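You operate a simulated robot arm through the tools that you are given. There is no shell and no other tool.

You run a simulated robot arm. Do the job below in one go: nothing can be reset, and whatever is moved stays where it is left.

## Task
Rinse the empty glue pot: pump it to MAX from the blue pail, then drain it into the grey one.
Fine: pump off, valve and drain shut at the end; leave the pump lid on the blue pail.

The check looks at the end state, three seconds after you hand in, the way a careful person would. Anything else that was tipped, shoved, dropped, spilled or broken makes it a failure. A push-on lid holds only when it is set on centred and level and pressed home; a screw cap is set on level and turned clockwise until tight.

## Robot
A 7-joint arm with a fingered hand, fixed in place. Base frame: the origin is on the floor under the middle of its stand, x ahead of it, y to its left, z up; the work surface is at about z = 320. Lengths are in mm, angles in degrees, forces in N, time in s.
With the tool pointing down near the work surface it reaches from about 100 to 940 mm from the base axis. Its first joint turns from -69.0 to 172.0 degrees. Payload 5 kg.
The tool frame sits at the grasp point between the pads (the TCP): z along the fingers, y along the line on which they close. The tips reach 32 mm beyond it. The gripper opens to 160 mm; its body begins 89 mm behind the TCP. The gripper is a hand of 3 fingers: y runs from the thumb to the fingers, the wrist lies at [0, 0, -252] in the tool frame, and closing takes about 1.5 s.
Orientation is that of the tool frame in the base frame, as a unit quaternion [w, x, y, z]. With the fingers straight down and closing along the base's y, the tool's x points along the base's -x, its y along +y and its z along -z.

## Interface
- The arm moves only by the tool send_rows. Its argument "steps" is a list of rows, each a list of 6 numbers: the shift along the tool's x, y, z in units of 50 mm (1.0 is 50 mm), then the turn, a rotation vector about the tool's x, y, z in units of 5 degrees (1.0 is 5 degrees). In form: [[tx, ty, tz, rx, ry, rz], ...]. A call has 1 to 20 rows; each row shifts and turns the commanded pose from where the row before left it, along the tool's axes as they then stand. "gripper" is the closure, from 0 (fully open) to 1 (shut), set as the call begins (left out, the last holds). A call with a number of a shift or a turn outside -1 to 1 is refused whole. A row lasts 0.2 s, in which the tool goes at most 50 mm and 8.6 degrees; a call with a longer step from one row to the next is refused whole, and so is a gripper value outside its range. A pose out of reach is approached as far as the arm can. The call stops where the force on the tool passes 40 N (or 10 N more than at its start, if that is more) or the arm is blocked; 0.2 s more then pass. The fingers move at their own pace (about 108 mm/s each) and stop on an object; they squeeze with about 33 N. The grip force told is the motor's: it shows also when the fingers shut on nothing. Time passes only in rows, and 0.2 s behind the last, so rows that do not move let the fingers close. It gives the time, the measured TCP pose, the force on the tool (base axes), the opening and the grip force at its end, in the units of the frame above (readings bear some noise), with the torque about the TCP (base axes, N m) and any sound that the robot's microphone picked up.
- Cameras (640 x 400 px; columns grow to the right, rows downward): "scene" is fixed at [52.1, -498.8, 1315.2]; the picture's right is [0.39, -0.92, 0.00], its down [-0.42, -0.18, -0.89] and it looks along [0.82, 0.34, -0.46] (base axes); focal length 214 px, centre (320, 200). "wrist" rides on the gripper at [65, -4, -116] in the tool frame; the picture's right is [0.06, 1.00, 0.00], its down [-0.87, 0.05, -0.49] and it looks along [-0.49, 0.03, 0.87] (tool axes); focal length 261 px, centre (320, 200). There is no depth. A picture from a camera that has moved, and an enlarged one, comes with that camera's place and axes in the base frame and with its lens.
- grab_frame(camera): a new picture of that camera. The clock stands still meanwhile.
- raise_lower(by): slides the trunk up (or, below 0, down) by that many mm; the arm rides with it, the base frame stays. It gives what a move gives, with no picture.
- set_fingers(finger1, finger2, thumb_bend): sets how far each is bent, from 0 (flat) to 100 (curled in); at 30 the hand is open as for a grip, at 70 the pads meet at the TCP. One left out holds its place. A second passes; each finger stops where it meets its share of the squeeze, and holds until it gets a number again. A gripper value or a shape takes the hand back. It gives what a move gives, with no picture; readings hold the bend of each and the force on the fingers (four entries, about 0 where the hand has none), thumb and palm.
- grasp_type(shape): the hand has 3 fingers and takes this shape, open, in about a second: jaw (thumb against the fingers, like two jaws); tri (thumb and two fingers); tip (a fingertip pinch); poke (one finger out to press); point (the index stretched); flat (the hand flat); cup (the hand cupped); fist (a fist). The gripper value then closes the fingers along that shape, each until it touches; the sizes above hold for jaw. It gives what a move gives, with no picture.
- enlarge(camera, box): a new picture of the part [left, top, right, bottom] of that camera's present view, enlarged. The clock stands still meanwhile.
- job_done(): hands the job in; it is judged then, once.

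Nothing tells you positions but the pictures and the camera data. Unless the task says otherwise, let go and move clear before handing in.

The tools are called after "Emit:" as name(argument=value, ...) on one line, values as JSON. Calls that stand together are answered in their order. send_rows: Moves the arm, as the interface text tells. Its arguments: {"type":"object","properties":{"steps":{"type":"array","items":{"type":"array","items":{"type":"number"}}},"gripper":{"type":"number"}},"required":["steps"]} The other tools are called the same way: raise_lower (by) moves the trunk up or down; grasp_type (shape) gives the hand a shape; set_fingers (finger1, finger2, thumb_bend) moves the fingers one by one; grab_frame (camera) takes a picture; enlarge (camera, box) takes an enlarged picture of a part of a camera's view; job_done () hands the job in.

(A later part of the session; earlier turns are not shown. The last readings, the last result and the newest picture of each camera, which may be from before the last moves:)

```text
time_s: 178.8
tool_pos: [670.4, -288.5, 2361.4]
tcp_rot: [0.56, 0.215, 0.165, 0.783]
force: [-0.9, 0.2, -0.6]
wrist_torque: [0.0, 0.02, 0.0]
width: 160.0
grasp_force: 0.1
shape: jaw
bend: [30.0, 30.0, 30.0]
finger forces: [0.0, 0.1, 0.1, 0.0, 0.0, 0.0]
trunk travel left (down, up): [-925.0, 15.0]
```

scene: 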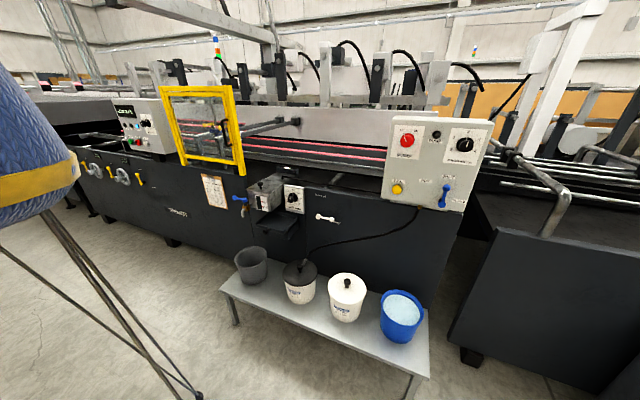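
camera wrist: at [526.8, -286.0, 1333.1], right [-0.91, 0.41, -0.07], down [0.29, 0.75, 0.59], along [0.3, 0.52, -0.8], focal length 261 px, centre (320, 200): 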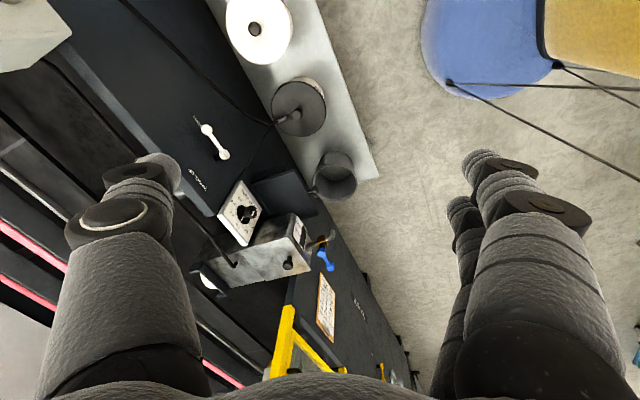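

Rolling is free so far. Continue rolling the hand so that the upper arm takes over once the wrist and forearm rolls run out.

Emit:
send_rows(steps=[[0, 0, 0, 0, 0, 1], [0, 0, 0, 0, 0, 1], [0, 0, 0, 0, 0, 1], [0, 0, 0, 0, 0, 1], [0, 0, 0, 0, 0, 1], [0, 0, 0, 0, 0, 1], [0, 0, 0, 0, 0, 1], [0, 0, 0, 0, 0, 1], [0, 0, 0, 0, 0, 1], [0, 0, 0, 0, 0, 1], [0, 0, 0, 0, 0, 1], [0, 0, 0, 0, 0, 1], [0, 0, 0, 0, 0, 1], [0, 0, 0, 0, 0, 1], [0, 0, 0, 0, 0, 1], [0, 0, 0, 0, 0, 1], [0, 0, 0, 0, 0, 1], [0, 0, 0, 0, 0, 1], [0, 0, 0, 0, 0, 1], [0, 0, 0, 0, 0, 1]])

Emit:
send_rows(steps=[[0, 0, 0, 0, 0, 1], [0, 0, 0, 0, 0, 1], [0, 0, 0, 0, 0, 1], [0, 0, 0, 0, 0, 1], [0, 0, 0, 0, 0, 1], [0, 0, 0, 0, 0, 1], [0, 0, 0, 0, 0, 1], [0, 0, 0, 0, 0, 1], [0, 0, 0, 0, 0, 1], [0, 0, 0, 0, 0, 1], [0, 0, 0, 0, 0, 1], [0, 0, 0, 0, 0, 1], [0, 0, 0, 0, 0, 1], [0, 0, 0, 0, 0, 1], [0, 0, 0, 0, 0, 1], [0, 0, 0, 0, 0, 1], [0, 0, 0, 0, 0, 1], [0, 0, 0, 0, 0, 1], [0, 0, 0, 0, 0, 1], [0, 0, 0, 0, 0, 1]])

```text
time_s: 183.0
tool_pos: [674.7, -274.0, 2371.7]
tcp_rot: [-0.232, 0.258, -0.063, 0.936]
force: [0.1, -0.1, -0.6]
wrist_torque: [0.06, -0.03, 0.0]
width: 159.8
grasp_force: 0.1
shape: jaw
bend: [30.0, 30.0, 30.0]
finger forces: [0.0, 0.1, 0.0, 0.1, 0.1, 0.0]
out of reach, approached as far as the arm can: row 20
trunk travel left (down, up): [-925.0, 15.0]
```

```text
time_s: 187.2
tool_pos: [673.3, -241.6, 2401.9]
tcp_rot: [-0.296, 0.24, -0.093, 0.92]
force: [-0.4, 0.3, 0.2]
wrist_torque: [-0.01, 0.04, 0.0]
width: 160.3
grasp_force: 0.2
shape: jaw
bend: [30.0, 30.0, 30.0]
finger forces: [0.1, 0.1, 0.0, 0.1, 0.0, 0.1]
out of reach, approached as far as the arm can: row 1, 2, 3, 4, 5, 6, 7, 8, 9, 10, 11, 12, 13, 14, 15, 16, 17, 18, 19, 20
trunk travel left (down, up): [-925.0, 15.0]
```

All three roll joints are now at their stops in that direction, so the elbow orientation has changed as much as it can. I'll lower the trunk so the scene camera can see the arm.

Emit:
raise_lower(by=-500)

Emit:
grab_frame(camera="scene")

```text
refused: -500 is not a number from -400 to 400
```

```text
taken
```

scene: 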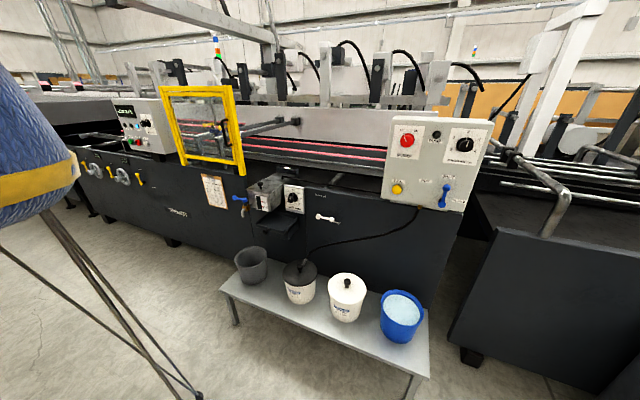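

Emit:
raise_lower(by=-400)

Emit:
grab_frame(camera="scene")

```text
time_s: 191.1
tool_pos: [672.7, -241.4, 2000.6]
tcp_rot: [-0.297, 0.24, -0.092, 0.92]
force: [0.4, -0.2, -0.4]
wrist_torque: [0.0, 0.01, 0.03]
width: 159.9
grasp_force: 0.0
shape: jaw
bend: [30.0, 30.0, 30.0]
finger forces: [0.0, 0.1, 0.1, 0.1, 0.0, 0.1]
trunk travel left (down, up): [-525.0, 415.0]
```

```text
taken
```

scene: 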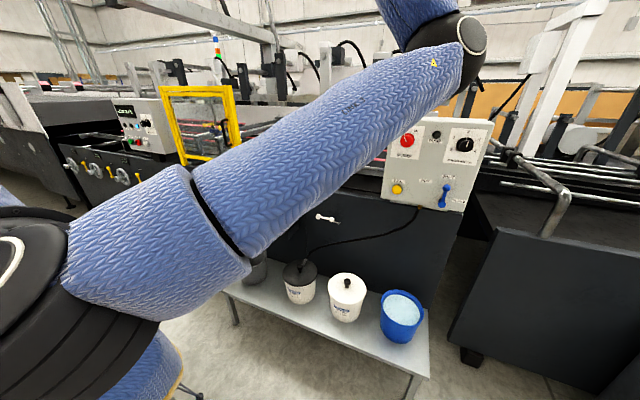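

Key insight: the upper-arm pose is always the same at the limit, matching a shoulder "flip" with the first joint at its -69° end. Swinging the whole arm about the shoulder's second axis (front → right → back), then letting it come down and forward, should un-flip it. First I unroll the hand to free the roll joints.

Emit:
send_rows(steps=[[0, 0, 0, 0, 0, -1], [0, 0, 0, 0, 0, -1], [0, 0, 0, 0, 0, -1], [0, 0, 0, 0, 0, -1], [0, 0, 0, 0, 0, -1], [0, 0, 0, 0, 0, -1], [0, 0, 0, 0, 0, -1], [0, 0, 0, 0, 0, -1], [0, 0, 0, 0, 0, -1], [0, 0, 0, 0, 0, -1], [0, 0, 0, 0, 0, -1], [0, 0, 0, 0, 0, -1], [0, 0, 0, 0, 0, -1], [0, 0, 0, 0, 0, -1], [0, 0, 0, 0, 0, -1], [0, 0, 0, 0, 0, -1], [0, 0, 0, 0, 0, -1], [0, 0, 0, 0, 0, -1], [0, 0, 0, 0, 0, -1], [0, 0, 0, 0, 0, -1]])

Emit:
grab_frame(camera="scene")

```text
time_s: 195.3
tool_pos: [672.3, -240.2, 2000.7]
tcp_rot: [0.515, 0.226, 0.124, 0.818]
force: [0.8, -0.5, 0.3]
wrist_torque: [0.04, 0.01, 0.01]
width: 160.2
grasp_force: 0.1
shape: jaw
bend: [30.0, 30.0, 30.0]
finger forces: [0.0, 0.0, 0.0, 0.0, 0.0, 0.0]
trunk travel left (down, up): [-525.0, 415.0]
```

```text
taken
```

scene: 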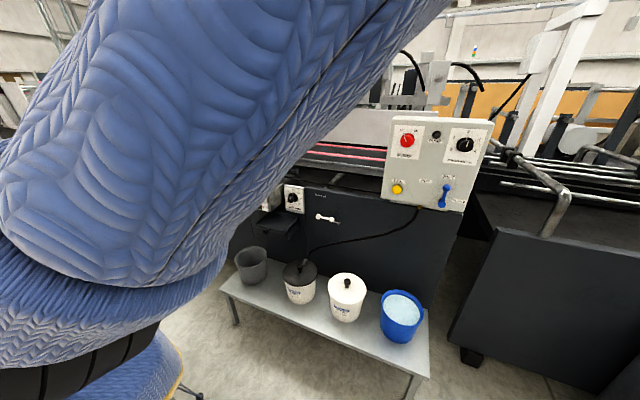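

Unrolling moved the elbow right/up again. I'll finish unrolling and swing the arm back overhead, going to the behind posture where the shoulder's second axis was vertical; from there a level swing forward around the right side should un-flip it.

Emit:
send_rows(steps=[[0, 0, 0, 0, 0, -1], [0, 0, 0, 0, 0, -1], [0, 0, 0, 0, 0, -1], [0, 0, 0, 0, 0, -1], [0, 0, 0, 0, 0, -1], [0, 0, 0, 0, 0, -1], [0, 0, 0, 0, 0, -1], [0, 0, 0, 0, 0, -1], [0, 0, 0, 0, 0, -1], [0, 0, 0, 0, 0, -1], [0, 0, 0, 0, 0, -1], [0, 0, 0, 0, 0, -1], [0, 0, 0, 0, 0, -1], [0, 0, 0, 0, 0, -1], [0, 0, 0, 0, 0, -1], [0, 0, 0, 0, 0, -1], [0, 0, 0, 0, 0, -1], [0, 0, 0, 0, 0, -1], [0, 0, 0, 0, 0, -1]])

Emit:
send_rows(steps=[[-0.8, 0, 0, 0, -0.5, 0], [-0.8, 0, 0, 0, -0.5, 0], [-0.8, 0, 0, 0, -0.5, 0], [-0.8, 0, 0, 0, -0.5, 0], [-0.8, 0, 0, 0, -0.5, 0], [-0.8, 0, 0, 0, -0.5, 0], [-0.8, 0, 0, 0, -0.5, 0], [-0.8, 0, 0, 0, -0.5, 0], [-0.8, 0, 0, 0, -0.5, 0], [-0.8, 0, 0, 0, -0.5, 0], [-0.8, 0, 0, 0, -0.5, 0], [-0.8, 0, 0, 0, -0.5, 0], [-0.8, -0.1, 0, 0, -0.3, 0], [-0.8, -0.1, 0, 0, 0, 0]])

Emit:
grab_frame(camera="scene")

```text
time_s: 199.3
tool_pos: [672.7, -241.7, 2001.9]
tcp_rot: [0.951, 0.06, 0.25, 0.173]
force: [0.3, 0.3, 0.0]
wrist_torque: [-0.02, 0.05, -0.01]
width: 160.0
grasp_force: 0.2
shape: jaw
bend: [30.0, 30.0, 30.0]
finger forces: [0.0, 0.1, 0.0, 0.0, 0.1, 0.0]
trunk travel left (down, up): [-525.0, 415.0]
```

```text
time_s: 202.3
tool_pos: [164.6, -437.4, 2106.0]
tcp_rot: [0.983, 0.105, -0.018, 0.151]
force: [-0.5, 0.7, -1.2]
wrist_torque: [-0.01, 0.03, 0.02]
width: 160.4
grasp_force: 0.1
shape: jaw
bend: [30.0, 30.0, 30.0]
finger forces: [0.0, 0.1, 0.0, 0.0, 0.1, 0.0]
trunk travel left (down, up): [-525.0, 415.0]
```

```text
taken
```

scene: 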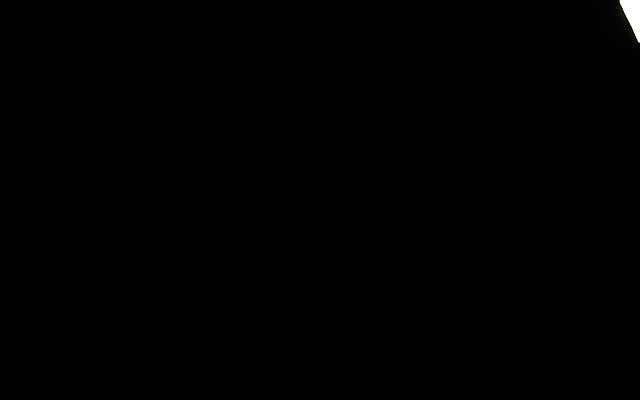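

The camera is briefly inside the arm, which tells me the upper arm now points right and up (53° from vertical). Lowering the whole arm sideways (like lowering a raised arm at one's side) about the fore-aft axis should un-flip the shoulder. I'll do it in stages.

Emit:
send_rows(steps=[[-0.228, -0.832, -0.006, 0.473, -0.13, 0.081], [-0.228, -0.832, -0.006, 0.473, -0.13, 0.081], [-0.228, -0.832, -0.006, 0.473, -0.13, 0.081], [-0.228, -0.832, -0.006, 0.473, -0.13, 0.081], [-0.228, -0.832, -0.006, 0.473, -0.13, 0.081], [-0.228, -0.832, -0.006, 0.473, -0.13, 0.081], [-0.228, -0.832, -0.006, 0.473, -0.13, 0.081], [-0.228, -0.832, -0.006, 0.473, -0.13, 0.081], [-0.228, -0.832, -0.006, 0.473, -0.13, 0.081], [-0.228, -0.832, -0.006, 0.473, -0.13, 0.081], [-0.228, -0.832, -0.006, 0.473, -0.13, 0.081], [-0.228, -0.832, -0.006, 0.473, -0.13, 0.081], [-0.228, -0.832, -0.006, 0.473, -0.13, 0.081], [-0.228, -0.832, -0.006, 0.473, -0.13, 0.081], [-0.228, -0.832, -0.006, 0.473, -0.13, 0.081], [-0.228, -0.832, -0.006, 0.473, -0.13, 0.081]])

Emit:
grab_frame(camera="wrist")

Emit:
grab_frame(camera="scene")

```text
time_s: 205.7
tool_pos: [230.3, -1018.8, 1756.8]
tcp_rot: [0.881, 0.429, -0.06, 0.193]
force: [-0.1, 0.5, -0.1]
wrist_torque: [-0.02, -0.01, -0.03]
width: 160.0
grasp_force: 0.0
shape: jaw
bend: [30.0, 30.0, 30.0]
finger forces: [0.1, 0.0, 0.1, 0.0, 0.0, 0.1]
trunk travel left (down, up): [-525.0, 415.0]
```

```text
taken
camera wrist: at [285.6, -911.2, 1700.6], right [-0.33, 0.57, 0.75], down [-0.85, 0.16, -0.5], along [-0.41, -0.8, 0.43], focal length 261 px, centre (320, 200)
```

wrist: 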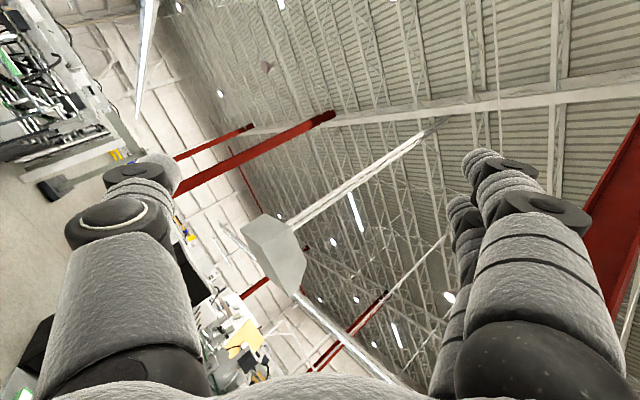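

```text
taken
```

scene: 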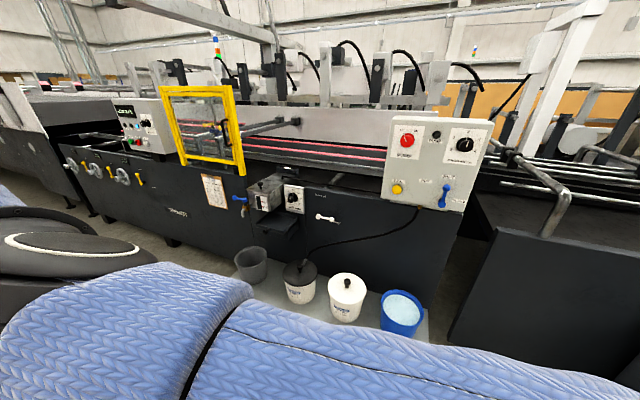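

The sideways lowering is working: the upper arm is now about level, pointing right, with no limits. There's some hanging box in view, so I'll take a small further step and triangulate it.

Emit:
send_rows(steps=[[-0.228, -0.832, -0.006, 0.473, -0.13, 0.081], [-0.228, -0.832, -0.006, 0.473, -0.13, 0.081], [-0.228, -0.832, -0.006, 0.473, -0.13, 0.081], [-0.228, -0.832, -0.006, 0.473, -0.13, 0.081]])

Emit:
grab_frame(camera="wrist")

```text
time_s: 206.7
tool_pos: [250.6, -1112.0, 1618.7]
tcp_rot: [0.838, 0.503, -0.07, 0.2]
force: [-0.7, -0.5, 0.5]
wrist_torque: [0.0, -0.02, -0.01]
width: 160.1
grasp_force: 0.1
shape: jaw
bend: [30.0, 30.0, 30.0]
finger forces: [0.1, 0.0, 0.0, 0.1, 0.0, 0.0]
trunk travel left (down, up): [-525.0, 415.0]
```

```text
taken
camera wrist: at [302.9, -996.4, 1579.0], right [-0.35, 0.43, 0.83], down [-0.85, 0.22, -0.47], along [-0.39, -0.88, 0.29], focal length 261 px, centre (320, 200)
```

wrist: 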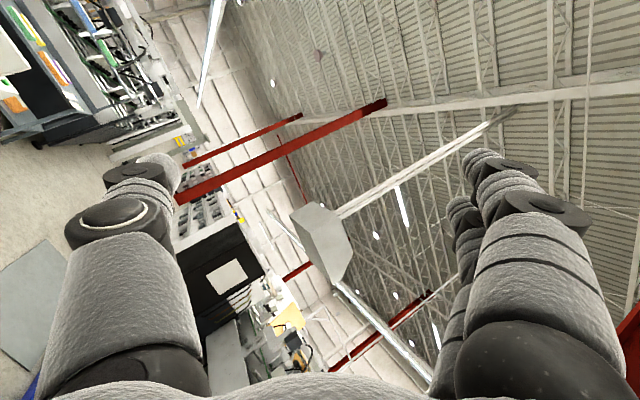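

The hanging box is far away (no parallax). The space to the right is open, so I continue lowering the arm sideways.

Emit:
send_rows(steps=[[-0.228, -0.832, -0.006, 0.473, -0.13, 0.081], [-0.228, -0.832, -0.006, 0.473, -0.13, 0.081], [-0.228, -0.832, -0.006, 0.473, -0.13, 0.081], [-0.228, -0.832, -0.006, 0.473, -0.13, 0.081], [-0.228, -0.832, -0.006, 0.473, -0.13, 0.081], [-0.228, -0.832, -0.006, 0.473, -0.13, 0.081], [-0.228, -0.832, -0.006, 0.473, -0.13, 0.081], [-0.228, -0.832, -0.006, 0.473, -0.13, 0.081], [-0.228, -0.832, -0.006, 0.473, -0.13, 0.081], [-0.228, -0.832, -0.006, 0.473, -0.13, 0.081]])

Emit:
grab_frame(camera="wrist")

Emit:
grab_frame(camera="scene")

```text
time_s: 208.9
tool_pos: [318.6, -1232.5, 1211.5]
tcp_rot: [0.704, 0.672, -0.093, 0.211]
force: [0.1, -0.3, 0.3]
wrist_torque: [-0.01, -0.02, -0.02]
width: 160.1
grasp_force: 0.1
shape: jaw
bend: [30.0, 30.0, 30.0]
finger forces: [0.0, 0.0, 0.0, 0.1, 0.0, 0.0]
trunk travel left (down, up): [-525.0, 415.0]
```

```text
taken
camera wrist: at [362.2, -1107.4, 1225.8], right [-0.37, 0.02, 0.93], down [-0.87, 0.33, -0.35], along [-0.32, -0.94, -0.11], focal length 261 px, centre (320, 200)
```

wrist: 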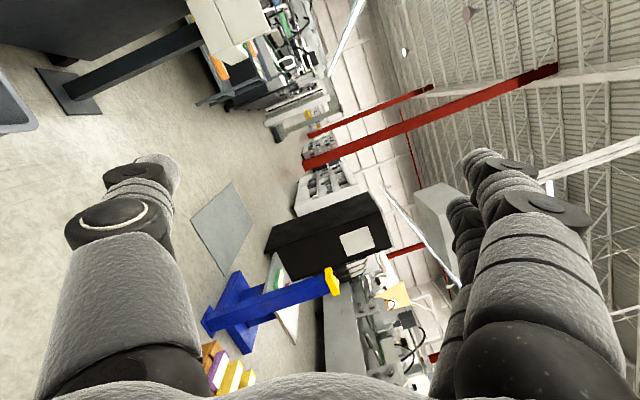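

```text
taken
```

scene: 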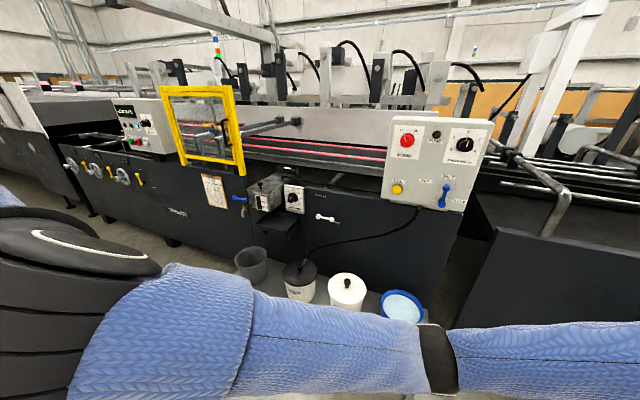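

The arm is now clearly in the natural configuration: upper arm pointing forward-right and down. I'll retract the hand toward the body before bringing it around to the front.

Emit:
send_rows(steps=[[0.155, 0.007, -0.887, 0, 0, 0], [0.155, 0.007, -0.887, 0, 0, 0], [0.155, 0.007, -0.887, 0, 0, 0], [0.155, 0.007, -0.887, 0, 0, 0], [0.155, 0.007, -0.887, 0, 0, 0], [0.155, 0.007, -0.887, 0, 0, 0], [0.155, 0.007, -0.887, 0, 0, 0], [0.155, 0.007, -0.887, 0, 0, 0]])

Emit:
grab_frame(camera="scene")

```text
time_s: 210.7
tool_pos: [321.0, -869.9, 1214.2]
tcp_rot: [0.704, 0.671, -0.093, 0.212]
force: [0.0, 1.2, 0.0]
wrist_torque: [-0.02, -0.01, -0.01]
width: 160.1
grasp_force: 0.0
shape: jaw
bend: [30.0, 30.0, 30.0]
finger forces: [0.0, 0.1, 0.0, 0.1, 0.0, 0.0]
trunk travel left (down, up): [-525.0, 415.0]
```

```text
taken
```

scene: 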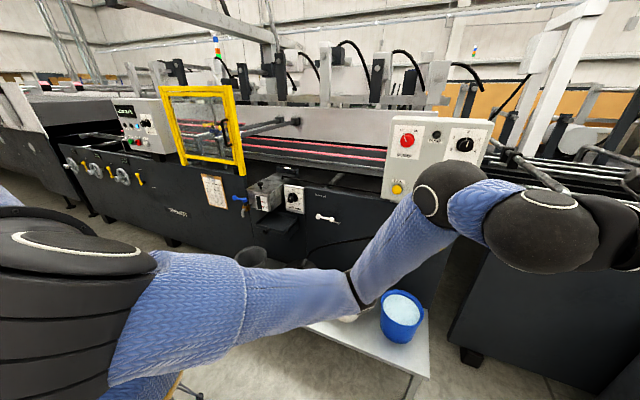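

Now it's a proper elbow-down posture (upper arm forward-down, forearm rising). I'll turn the hand to point forward and bring it in front.

Emit:
send_rows(steps=[[0.62, -0.26, -0.2, 0.415, 0.907, 0.08], [0.62, -0.26, -0.18, 0.415, 0.907, 0.08], [0.64, -0.27, -0.14, 0.415, 0.907, 0.08], [0.65, -0.28, -0.1, 0.415, 0.907, 0.08], [0.66, -0.29, -0.08, 0.415, 0.907, 0.08], [0.67, -0.3, -0.06, 0.415, 0.907, 0.08], [0.68, -0.3, -0.02, 0.415, 0.907, 0.08], [0.68, -0.3, 0, 0.415, 0.907, 0.08], [0.68, -0.31, 0.03, 0.415, 0.907, 0.08], [0.67, -0.31, 0.06, 0.415, 0.907, 0.08], [0.67, -0.31, 0.08, 0.415, 0.907, 0.08], [0.66, -0.31, 0.1, 0.415, 0.907, 0.08], [0.64, -0.3, 0.13, 0.415, 0.907, 0.08], [0.62, -0.3, 0.16, 0.415, 0.907, 0.08], [0.6, -0.29, 0.18, 0.415, 0.907, 0.08], [0.6, -0.29, 0.2, 0.415, 0.907, 0.08]])

Emit:
grab_frame(camera="scene")

Emit:
grab_frame(camera="wrist")

```text
time_s: 214.1
tool_pos: [836.4, -444.7, 1247.2]
tcp_rot: [0.405, 0.587, 0.357, 0.603]
force: [0.3, 0.7, -1.1]
wrist_torque: [0.01, -0.02, -0.02]
width: 160.0
grasp_force: 0.1
shape: jaw
bend: [30.0, 30.0, 30.0]
finger forces: [0.0, 0.0, 0.0, 0.0, 0.1, 0.0]
out of reach, approached as far as the arm can: row 8, 9, 10, 11, 12, 13, 14, 15, 16
trunk travel left (down, up): [-525.0, 415.0]
```

```text
taken
```

scene: 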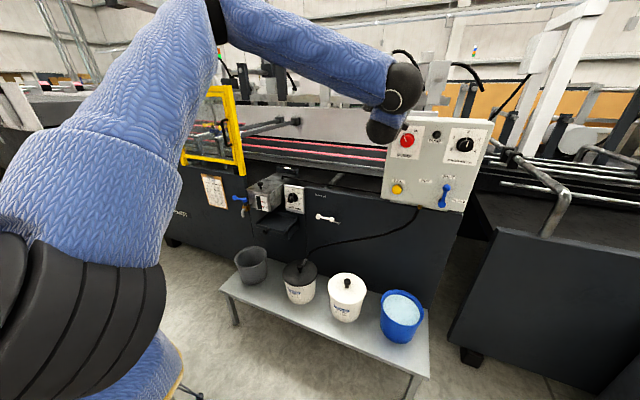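

```text
taken
camera wrist: at [722.7, -378.9, 1264.6], right [-0.07, -0.36, 0.93], down [-0.51, -0.79, -0.34], along [0.86, -0.5, -0.13], focal length 261 px, centre (320, 200)
```

wrist: 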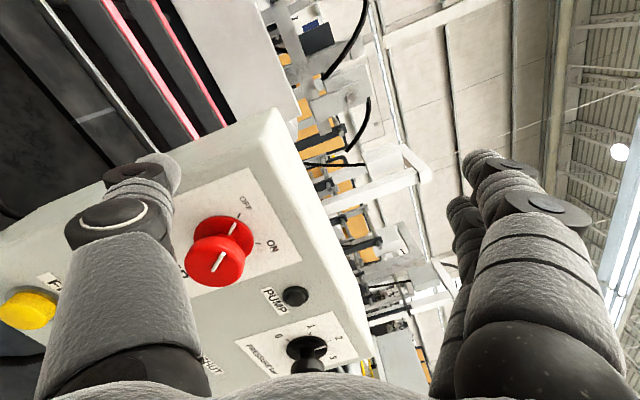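

The arm is now in front in the natural shoulder branch (elbow swung up during the motion), with the hand close to the panel top. I'll retract from the panel at once.

Emit:
send_rows(steps=[[0, 0, -0.9, 0, 0, 0], [0, 0, -0.9, 0, 0, 0], [0, 0, -0.9, 0, 0, 0], [0, 0, -0.9, 0, 0, 0], [0, 0, -0.9, 0, 0, 0]])

Emit:
grab_frame(camera="scene")

```text
time_s: 215.5
tool_pos: [801.8, -463.0, 1218.9]
tcp_rot: [0.385, 0.636, 0.36, 0.564]
force: [0.5, 0.2, -0.2]
wrist_torque: [-0.01, -0.03, 0.02]
width: 159.8
grasp_force: 0.1
shape: jaw
bend: [30.0, 30.0, 30.0]
finger forces: [0.0, 0.0, 0.0, 0.0, 0.1, 0.1]
out of reach, approached as far as the arm can: row 1, 2, 3, 4, 5
trunk travel left (down, up): [-525.0, 415.0]
stopped in row 5: the arm was blocked; the commanded pose is now the measured one
```

```text
taken
```

scene: 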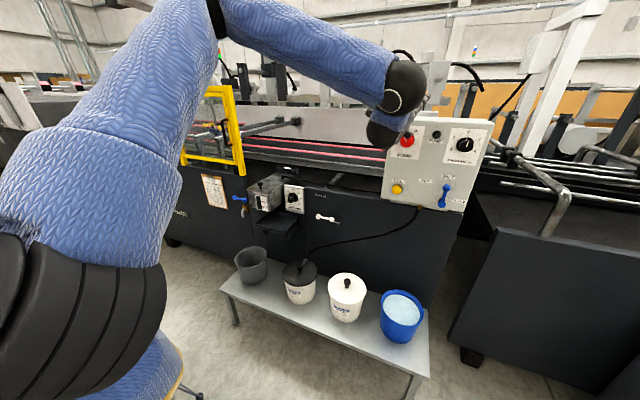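

Emit:
grab_frame(camera="wrist")

Emit:
send_rows(steps=[[0, 0, -0.2, 0, 0, 0], [0, 0, -0.2, 0, 0, 0]])

```text
taken
camera wrist: at [693.7, -392.8, 1250.5], right [0.03, -0.39, 0.92], down [-0.58, -0.76, -0.3], along [0.82, -0.52, -0.25], focal length 261 px, centre (320, 200)
```

wrist: 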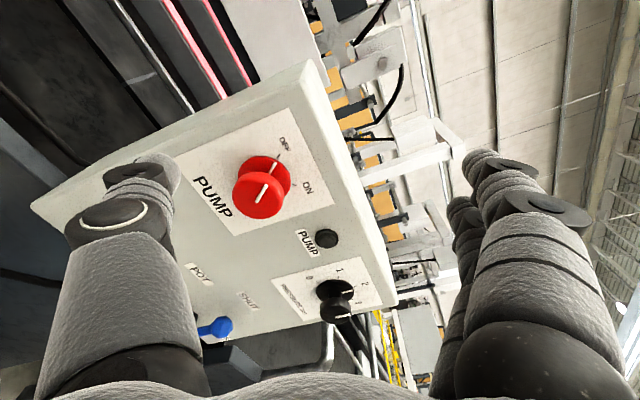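

```text
time_s: 216.1
tool_pos: [788.5, -465.8, 1213.4]
tcp_rot: [0.384, 0.646, 0.353, 0.558]
force: [-0.4, 0.2, -0.6]
wrist_torque: [-0.02, -0.01, -0.03]
width: 159.8
grasp_force: 0.0
shape: jaw
bend: [30.0, 30.0, 30.0]
finger forces: [0.0, 0.1, 0.0, 0.0, 0.0, 0.1]
out of reach, approached as far as the arm can: row 1, 2
trunk travel left (down, up): [-525.0, 415.0]
```

The hand isn't touching anything; the wrist is just at a limit in this orientation. I'll rotate the hand downward about the wrist.

Emit:
send_rows(steps=[[-0.2, -0.39, 0, 0.885, -0.457, -0.102], [-0.2, -0.39, 0, 0.885, -0.457, -0.102], [-0.2, -0.39, 0, 0.885, -0.457, -0.102], [-0.2, -0.39, 0, 0.885, -0.457, -0.102], [-0.2, -0.39, 0, 0.885, -0.457, -0.102], [-0.2, -0.39, 0, 0.885, -0.457, -0.102], [-0.2, -0.39, 0, 0.885, -0.457, -0.102], [-0.2, -0.39, 0, 0.885, -0.457, -0.102], [-0.2, -0.39, 0, 0.885, -0.457, -0.102], [-0.2, -0.39, 0, 0.885, -0.457, -0.102]])

Emit:
grab_frame(camera="scene")

```text
time_s: 218.5
tool_pos: [673.7, -471.5, 954.9]
tcp_rot: [0.174, 0.833, 0.491, 0.187]
force: [0.0, -0.3, 0.6]
wrist_torque: [-0.03, 0.04, -0.03]
width: 160.1
grasp_force: 0.1
shape: jaw
bend: [30.0, 30.0, 30.0]
finger forces: [0.0, 0.0, 0.0, 0.1, 0.0, 0.0]
trunk travel left (down, up): [-525.0, 415.0]
stopped in row 10: the arm was blocked; the commanded pose is now the measured one
```

```text
taken
```

scene: 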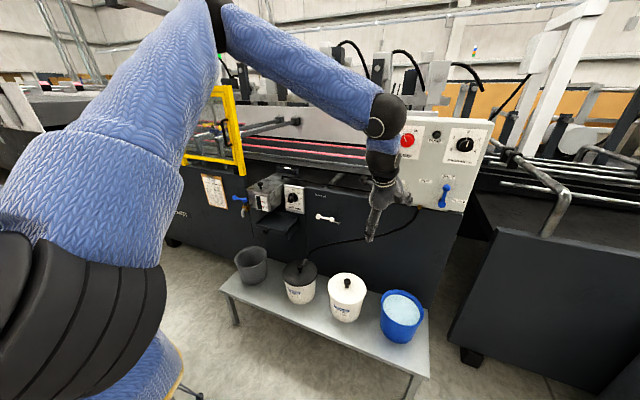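

The hand now points down-forward at (674,-471,955) with the elbow high in front of the shoulder. Test +y again.

Emit:
send_rows(steps=[[0.706, -0.366, -0.085, 0, 0, 0], [0.706, -0.366, -0.085, 0, 0, 0], [0.706, -0.366, -0.085, 0, 0, 0], [0.706, -0.366, -0.085, 0, 0, 0], [0.706, -0.366, -0.085, 0, 0, 0], [0.706, -0.366, -0.085, 0, 0, 0], [0.706, -0.366, -0.085, 0, 0, 0], [0.706, -0.366, -0.085, 0, 0, 0], [0.706, -0.366, -0.085, 0, 0, 0]])

Emit:
grab_frame(camera="scene")

```text
time_s: 219.1
tool_pos: [621.5, -413.0, 835.6]
tcp_rot: [0.121, 0.853, 0.497, 0.1]
force: [-0.1, 0.4, 1.0]
wrist_torque: [0.01, 0.02, -0.02]
width: 159.9
grasp_force: 0.0
shape: jaw
bend: [30.0, 30.0, 30.0]
finger forces: [0.0, 0.0, 0.0, 0.1, 0.0, 0.0]
trunk travel left (down, up): [-525.0, 415.0]
stopped in row 2: the arm was blocked; the commanded pose is now the measured one
```

```text
taken
```

scene: 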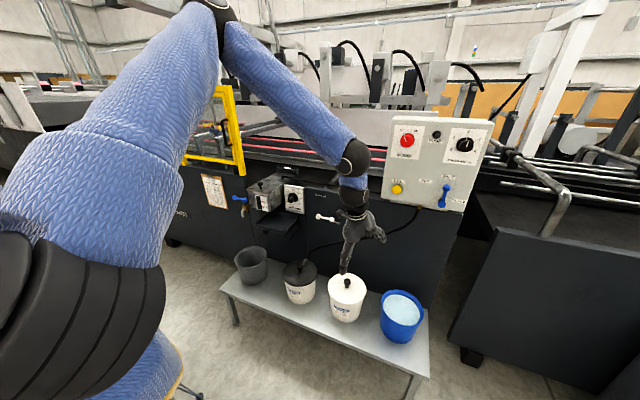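

The arm is lagging behind a large joint reconfiguration. I'll let it settle before commanding more.

Emit:
send_rows(steps=[[0, 0, 0, 0, 0, 0], [0, 0, 0, 0, 0, 0], [0, 0, 0, 0, 0, 0], [0, 0, 0, 0, 0, 0], [0, 0, 0, 0, 0, 0]])

Emit:
grab_frame(camera="scene")

Emit:
grab_frame(camera="wrist")

```text
time_s: 220.3
tool_pos: [621.2, -412.5, 834.8]
tcp_rot: [0.121, 0.854, 0.497, 0.1]
force: [0.5, -0.1, -0.2]
wrist_torque: [0.0, 0.0, -0.02]
width: 160.0
grasp_force: 0.1
shape: jaw
bend: [30.0, 30.0, 30.0]
finger forces: [0.1, 0.0, 0.0, 0.0, 0.1, 0.1]
trunk travel left (down, up): [-525.0, 415.0]
```

```text
taken
```

scene: 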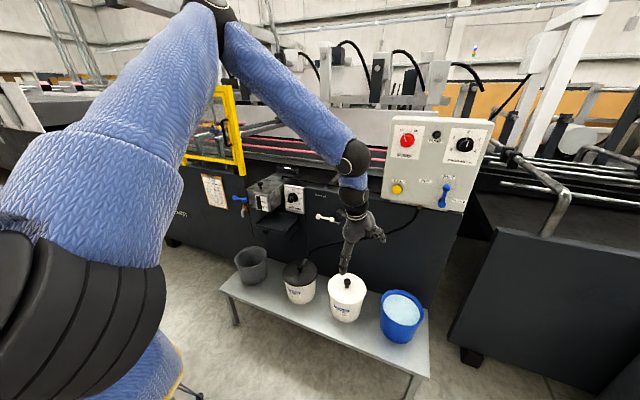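

```text
taken
camera wrist: at [616.9, -340.7, 947.1], right [0.85, -0.42, 0.31], down [-0.52, -0.73, 0.44], along [0.04, -0.54, -0.84], focal length 261 px, centre (320, 200)
```

wrist: 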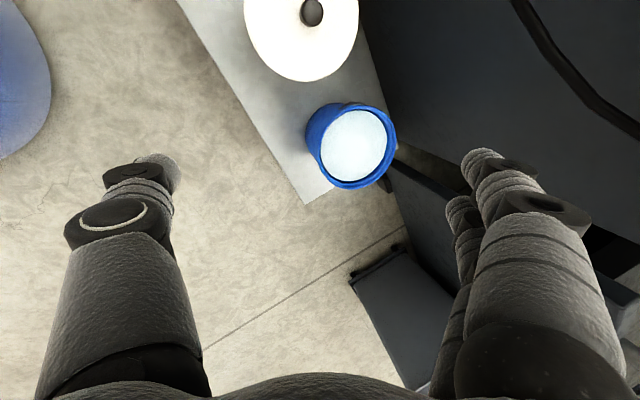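

The elbow is now forward-left of the shoulder — a completely different posture. I'll try +y from here in moderate steps.

Emit:
send_rows(steps=[[0.52, -0.29, -0.064, 0, 0, 0], [0.52, -0.29, -0.064, 0, 0, 0], [0.52, -0.29, -0.064, 0, 0, 0], [0.52, -0.29, -0.064, 0, 0, 0], [0.52, -0.29, -0.064, 0, 0, 0], [0.52, -0.29, -0.064, 0, 0, 0], [0.52, -0.29, -0.064, 0, 0, 0], [0.52, -0.29, -0.064, 0, 0, 0]])

Emit:
grab_frame(camera="scene")

```text
time_s: 221.1
tool_pos: [570.6, -347.7, 762.8]
tcp_rot: [0.082, 0.865, 0.494, 0.043]
force: [0.5, -0.1, -0.5]
wrist_torque: [-0.01, 0.02, -0.01]
width: 160.0
grasp_force: 0.0
shape: jaw
bend: [30.0, 30.0, 30.0]
finger forces: [0.0, 0.0, 0.1, 0.1, 0.0, 0.0]
out of reach, approached as far as the arm can: row 3, 4
trunk travel left (down, up): [-525.0, 415.0]
stopped in row 4: the arm was blocked; the commanded pose is now the measured one
```

```text
taken
```

scene: 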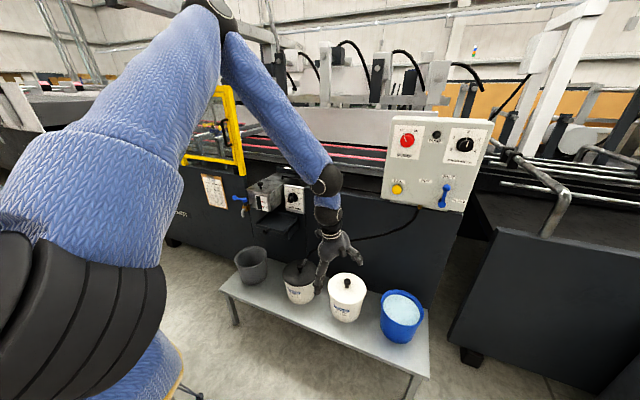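

Upper arm contact with the torso seems to block this direction in reality. With the trunk high, the arm can reach down-forward nearly straight, avoiding that. I'll raise the trunk and then lower the hand by extending the arm.

Emit:
raise_lower(by=400)

Emit:
grab_frame(camera="scene")

```text
time_s: 224.9
tool_pos: [572.8, -346.7, 1163.4]
tcp_rot: [0.082, 0.865, 0.494, 0.044]
force: [-0.5, -0.2, -0.4]
wrist_torque: [0.03, -0.01, 0.01]
width: 160.0
grasp_force: 0.1
shape: jaw
bend: [30.0, 30.0, 30.0]
finger forces: [0.0, 0.0, 0.0, 0.1, 0.0, 0.0]
trunk travel left (down, up): [-925.0, 15.0]
```

```text
taken
```

scene: 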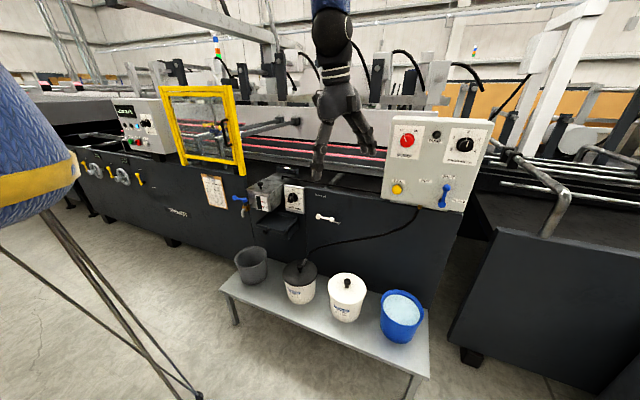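

Emit:
send_rows(steps=[[0, -0.1, 0.55, 0, 0, 0], [0, -0.1, 0.55, 0, 0, 0], [0, -0.1, 0.55, 0, 0, 0], [0, -0.1, 0.55, 0, 0, 0], [0, -0.1, 0.55, 0, 0, 0], [0, -0.1, 0.55, 0, 0, 0]])

Emit:
grab_frame(camera="scene")

```text
time_s: 226.3
tool_pos: [574.7, -347.7, 995.5]
tcp_rot: [0.084, 0.864, 0.495, 0.045]
force: [0.1, 0.5, -0.1]
wrist_torque: [-0.01, 0.03, -0.03]
width: 160.2
grasp_force: 0.1
shape: jaw
bend: [30.0, 30.0, 30.0]
finger forces: [0.0, 0.0, 0.0, 0.1, 0.1, 0.1]
trunk travel left (down, up): [-925.0, 15.0]
```

```text
taken
```

scene: 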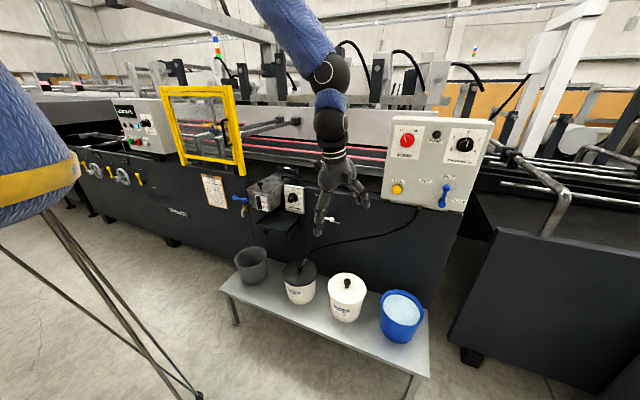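

Tracking well. Now try +y.

Emit:
send_rows(steps=[[0, -0.1, 0.5, 0, 0, 0], [0, -0.1, 0.5, 0, 0, 0], [0, -0.1, 0.5, 0, 0, 0], [0.517, -0.3, -0.06, 0, 0, 0], [0.517, -0.3, -0.06, 0, 0, 0], [0.517, -0.3, -0.06, 0, 0, 0], [0.517, -0.3, -0.06, 0, 0, 0], [0.517, -0.3, -0.06, 0, 0, 0], [0.517, -0.3, -0.06, 0, 0, 0], [0.517, -0.3, -0.06, 0, 0, 0], [0.517, -0.3, -0.06, 0, 0, 0]])

Emit:
grab_frame(camera="scene")

```text
time_s: 228.7
tool_pos: [574.0, -334.1, 919.5]
tcp_rot: [0.083, 0.863, 0.496, 0.045]
force: [-0.3, 0.1, -0.4]
wrist_torque: [-0.03, 0.0, 0.01]
width: 160.0
grasp_force: 0.1
shape: jaw
bend: [30.0, 30.0, 30.0]
finger forces: [0.0, 0.0, 0.0, 0.0, 0.1, 0.0]
out of reach, approached as far as the arm can: row 4, 5, 6, 7, 8, 9, 10, 11
trunk travel left (down, up): [-925.0, 15.0]
```

```text
taken
```

scene: 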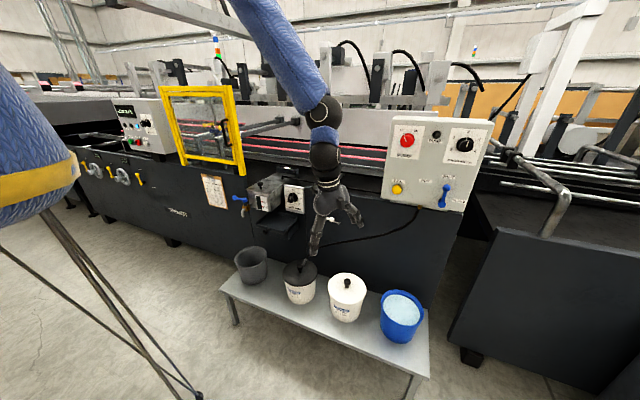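

Immediately limited in +y; perhaps the hand's yaw is at an extreme here. I'll rotate the hand about the vertical back toward its original yaw.

Emit:
send_rows(steps=[[0, 0, 0, 0, 0, -1], [0, 0, 0, 0, 0, -1], [0, 0, 0, 0, 0, -1], [0, 0, 0, 0, 0, -1], [0, 0, 0, 0, 0, -1], [0, 0, 0, 0, 0, -1], [0, 0, 0, 0, 0, -1], [0, 0, 0, 0, 0, -1], [0, 0, 0, 0, 0, -1], [0, 0, 0, 0, 0, -1], [0, 0, 0, 0, 0, -1], [0, 0, 0, 0, 0, -1]])

Emit:
grab_frame(camera="scene")

```text
time_s: 231.3
tool_pos: [574.5, -335.2, 917.6]
tcp_rot: [0.093, 0.706, 0.702, 0.02]
force: [0.6, 0.2, 1.0]
wrist_torque: [-0.01, 0.01, 0.01]
width: 160.0
grasp_force: 0.0
shape: jaw
bend: [30.0, 30.0, 30.0]
finger forces: [0.0, 0.0, 0.1, 0.1, 0.0, 0.1]
out of reach, approached as far as the arm can: row 7, 8, 9, 10, 11, 12
trunk travel left (down, up): [-925.0, 15.0]
```

```text
taken
```

scene: 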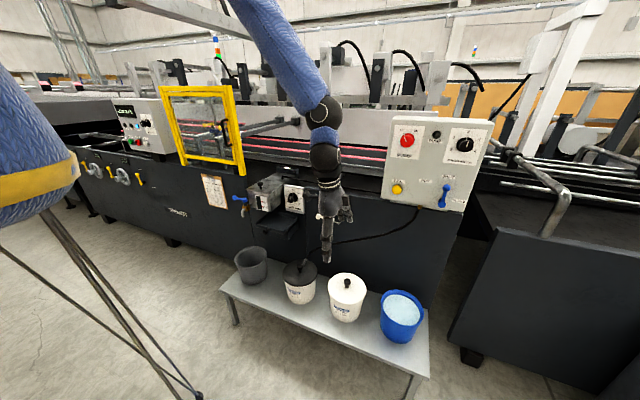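

The hand's roll is limited that way. A cleaner approach: extend the arm almost straight toward the right-down side (open floor), so the elbow side is no longer fixed, then sweep it low to the front while staying extended.

Emit:
send_rows(steps=[[-0.5, -0.32, 0.3, 0, 0, 0], [-0.54, -0.32, 0.3, 0, 0, 0], [-0.54, -0.32, 0.4, 0, 0, 0], [-0.54, -0.32, 0.5, 0, 0, 0], [-0.54, -0.32, 0.53, 0, 0, 0], [-0.54, -0.32, 0.53, 0, 0, 0], [-0.54, -0.32, 0.53, 0, 0, 0], [-0.54, -0.32, 0.53, 0, 0, 0], [-0.54, -0.32, 0.53, 0, 0, 0], [-0.54, -0.32, 0.53, 0, 0, 0]])

Emit:
grab_frame(camera="scene")

```text
time_s: 233.5
tool_pos: [462.9, -617.2, 688.1]
tcp_rot: [0.094, 0.706, 0.702, 0.023]
force: [0.5, 0.1, -0.7]
wrist_torque: [0.02, 0.04, -0.01]
width: 159.8
grasp_force: 0.1
shape: jaw
bend: [30.0, 30.0, 30.0]
finger forces: [0.1, 0.0, 0.0, 0.0, 0.0, 0.1]
out of reach, approached as far as the arm can: row 2
trunk travel left (down, up): [-925.0, 15.0]
```

```text
taken
```

scene: 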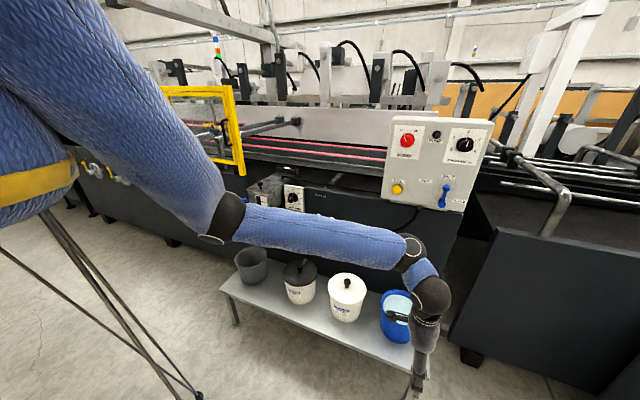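

Now the whole arm is visible: elbow low in front, forearm sweeping to the right — exactly the natural posture I wanted. I'll swing the hand forward and then left, well above the pails.

Emit:
send_rows(steps=[[0.33, 0.49, -0.1, 0, 0, 0], [0.33, 0.49, -0.1, 0, 0, 0], [0.33, 0.49, -0.1, 0, 0, 0], [0.33, 0.49, -0.1, 0, 0, 0], [0.33, 0.49, -0.1, 0, 0, 0], [0.33, 0.49, -0.1, 0, 0, 0], [0.33, 0.49, -0.1, 0, 0, 0], [0.33, 0.49, -0.1, 0, 0, 0]])

Emit:
grab_frame(camera="scene")

```text
time_s: 235.3
tool_pos: [647.5, -480.3, 743.4]
tcp_rot: [0.092, 0.706, 0.702, 0.02]
force: [-0.2, 0.1, -0.4]
wrist_torque: [-0.01, -0.01, -0.03]
width: 160.0
grasp_force: 0.2
shape: jaw
bend: [30.0, 30.0, 30.0]
finger forces: [0.1, 0.0, 0.1, 0.0, 0.0, 0.0]
trunk travel left (down, up): [-925.0, 15.0]
```

```text
taken
```

scene: 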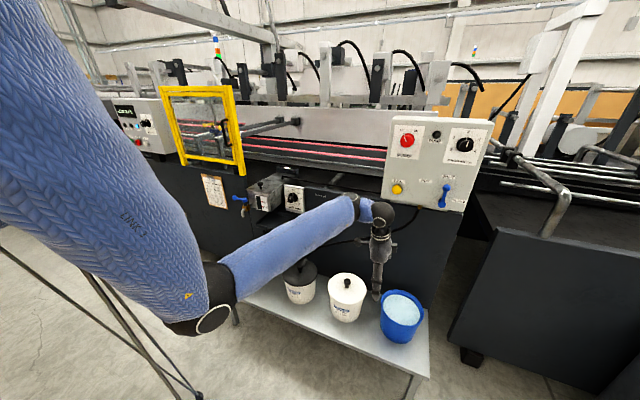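

Very good. Now the decisive test: straight +y.

Emit:
send_rows(steps=[[0.8, 0, -0.08, 0, 0, 0], [0.8, 0, -0.08, 0, 0, 0], [0.8, 0, -0.08, 0, 0, 0], [0.8, 0, -0.08, 0, 0, 0], [0.8, 0, -0.08, 0, 0, 0], [0.8, 0, -0.08, 0, 0, 0], [0.8, 0, -0.08, 0, 0, 0], [0.8, 0, -0.08, 0, 0, 0]])

Emit:
grab_frame(camera="scene")

Emit:
grab_frame(camera="wrist")

```text
time_s: 237.1
tool_pos: [647.1, -159.8, 744.8]
tcp_rot: [0.094, 0.705, 0.702, 0.02]
force: [0.8, 0.0, 0.5]
wrist_torque: [0.01, 0.01, 0.02]
width: 160.0
grasp_force: 0.0
shape: jaw
bend: [30.0, 30.0, 30.0]
finger forces: [0.1, 0.0, 0.0, 0.1, 0.0, 0.1]
trunk travel left (down, up): [-925.0, 15.0]
```

```text
taken
```

scene: 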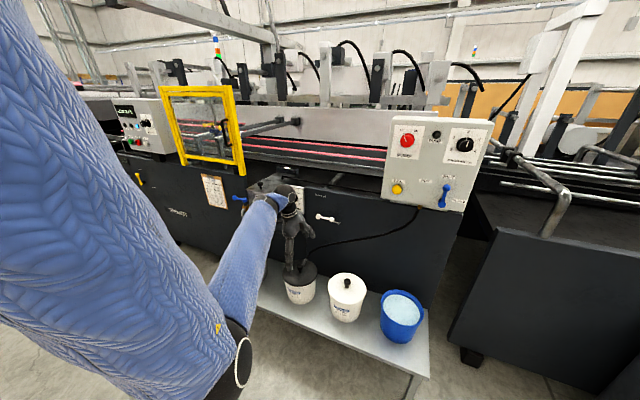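

```text
taken
camera wrist: at [626.5, -83.4, 851.3], right [0.99, 0.06, 0.15], down [-0.04, -0.81, 0.58], along [0.16, -0.58, -0.8], focal length 261 px, centre (320, 200)
```

wrist: 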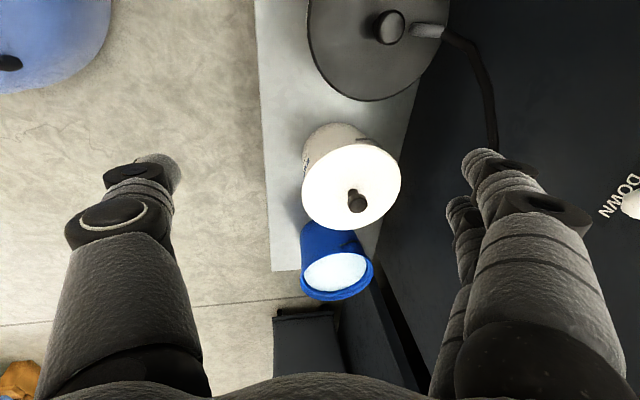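

The arm now moves freely past the old limit. I'll level the hand (vertical) and turn it so the fingers close along y, away from the lid's hose fitting.

Emit:
send_rows(steps=[[0, 0, 0, 0.61, 0.39, 0], [0, 0, 0, 0.61, 0.39, 0], [0, 0, 0, 0.61, 0.39, 0], [0, 0, 0, 0, 0, 1], [0, 0, 0, 0, 0, 1], [0, 0, 0, 0, 0, 1], [0, 0, 0, 0, 0, 1], [0, 0, 0, 0, 0, 1], [0, 0, 0, 0, 0, 1], [0, 0, 0, 0, 0, 1], [0, 0, 0, 0, 0, 1], [0, 0, 0, 0, 0, 1], [0, 0, 0, 0, 0, 1], [0, 0, 0, 0, 0, 1], [0, 0, 0, 0, 0, 1], [0, 0, 0, 0, 0, 1], [0, 0, 0, 0, 0, 1], [0, 0, 0, 0, 0, 1], [0, 0, 0, 0, 0, 1]])

Emit:
grab_frame(camera="wrist")

Emit:
grab_frame(camera="scene")

```text
time_s: 241.1
tool_pos: [648.4, -162.3, 743.2]
tcp_rot: [0.0, 0.997, 0.083, 0.001]
force: [-0.3, 0.1, 0.2]
wrist_torque: [0.0, -0.02, 0.0]
width: 160.0
grasp_force: 0.1
shape: jaw
bend: [30.0, 30.0, 30.0]
finger forces: [0.0, 0.1, 0.0, 0.0, 0.0, 0.0]
trunk travel left (down, up): [-925.0, 15.0]
```

```text
taken
camera wrist: at [713.2, -146.0, 859.3], right [0.23, -0.97, 0.0], down [-0.85, -0.2, 0.49], along [-0.48, -0.11, -0.87], focal length 261 px, centre (320, 200)
```

wrist: 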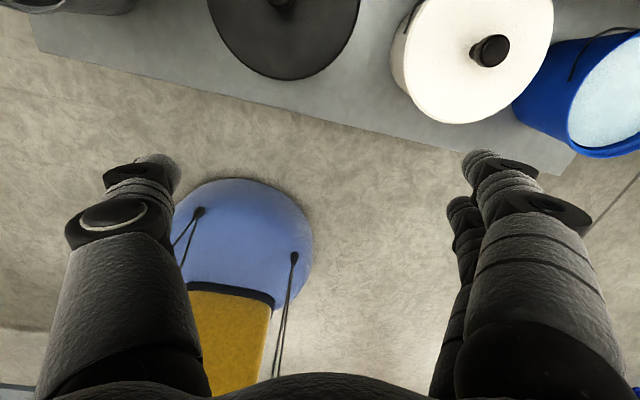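

```text
taken
```

scene: 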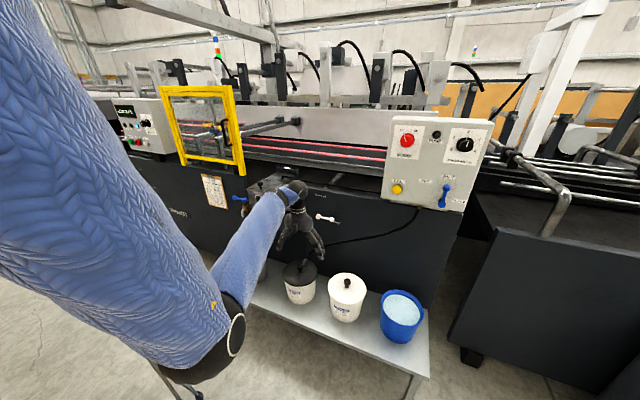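

The hand is vertical with fingers along y. I'll partly close the fingers (to avoid the drip tray nearby) and position above the lid knob at about (758,-92).

Emit:
send_rows(steps=[[0.6, -0.25, 0.3, 0, 0, 0], [0.6, -0.25, 0.3, 0, 0, 0], [0.6, -0.25, 0.5, 0, 0, 0], [0.6, -0.25, 0.5, 0, 0, 0], [0, 0, 0.4, 0, 0, 0]], gripper=0.5)

Emit:
grab_frame(camera="wrist")

Emit:
grab_frame(camera="scene")

```text
time_s: 242.5
tool_pos: [759.7, -124.7, 640.4]
tcp_rot: [0.015, 0.997, 0.081, -0.001]
force: [1.1, 0.2, 1.1]
wrist_torque: [-0.03, 0.01, -0.03]
width: 80.0
grasp_force: 0.0
shape: jaw
bend: [72.0, 72.0, 70.0]
finger forces: [0.0, 0.0, 0.0, 0.0, 0.0, 0.0]
trunk travel left (down, up): [-925.0, 15.0]
stopped in row 5: the arm was blocked; the commanded pose is now the measured one
```

```text
taken
camera wrist: at [825.1, -105.3, 755.1], right [0.22, -0.97, 0.03], down [-0.85, -0.18, 0.5], along [-0.48, -0.14, -0.87], focal length 261 px, centre (320, 200)
```

wrist: 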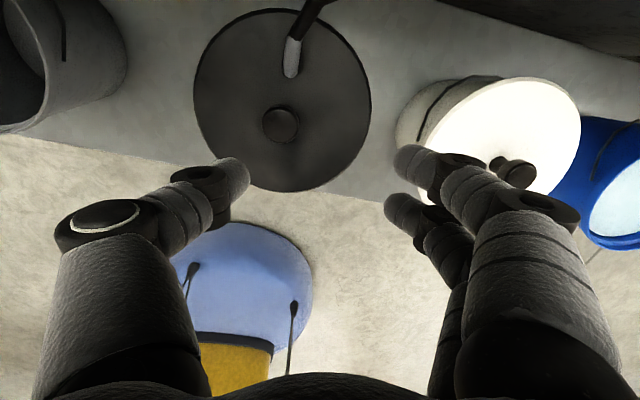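

```text
taken
```

scene: 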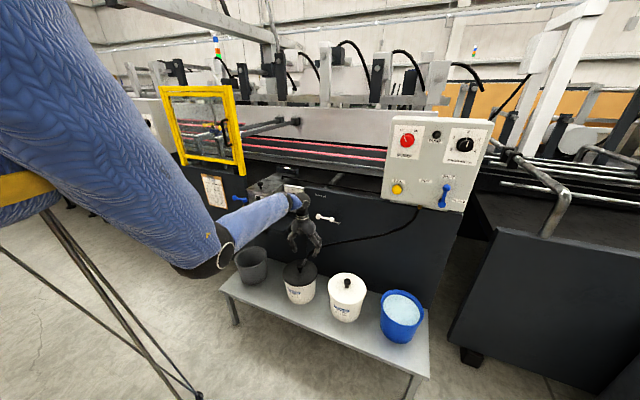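

The hand is above the lid but the upper arm is rubbing against the torso (position lags in y). I want the elbow further outward; twisting the hand's yaw counter-clockwise to its stop should push the elbow out. I'll lift away a little first and try.

Emit:
send_rows(steps=[[-0.6, 0.3, -0.6, 0, 0, 0], [-0.6, 0.3, -0.6, 0, 0, 0], [-0.3, 0.6, -0.6, 0, 0, -1], [-0.1, 0.6, -0.6, 0, 0, -1], [0, 0, 0, 0, 0, -1], [0, 0, 0, 0, 0, -1], [0, 0, 0, 0, 0, -1], [0, 0, 0, 0, 0, -1], [0, 0, 0, 0, 0, -1], [0, 0, 0, 0, 0, -1], [0, 0, 0, 0, 0, -1], [0, 0, 0, 0, 0, -1], [0, 0, 0, 0, 0, -1], [0, 0, 0, 0, 0, -1], [0, 0, 0, 0, 0, -1], [0, 0, 0, 0, 0, -1], [0, 0, 0, 0, 0, -1], [0, 0, 0, 0, 0, -1]])

Emit:
grab_frame(camera="scene")

```text
time_s: 246.3
tool_pos: [697.8, -219.8, 762.6]
tcp_rot: [0.009, 0.711, 0.703, -0.01]
force: [-0.1, 0.2, 0.2]
wrist_torque: [-0.04, 0.0, -0.03]
width: 80.2
grasp_force: 0.2
shape: jaw
bend: [72.0, 72.0, 70.0]
finger forces: [0.0, 0.1, 0.0, 0.0, 0.0, 0.1]
trunk travel left (down, up): [-925.0, 15.0]
```

```text
taken
```

scene: 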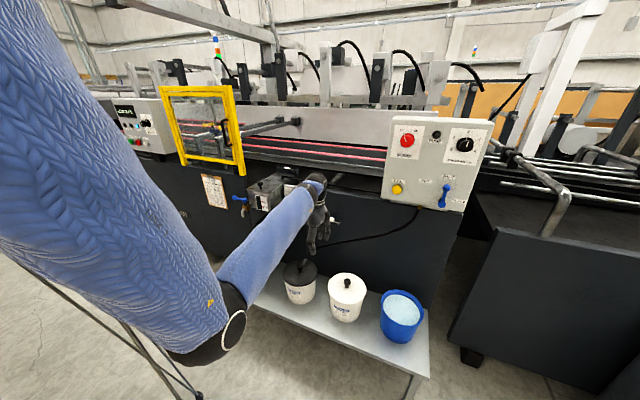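

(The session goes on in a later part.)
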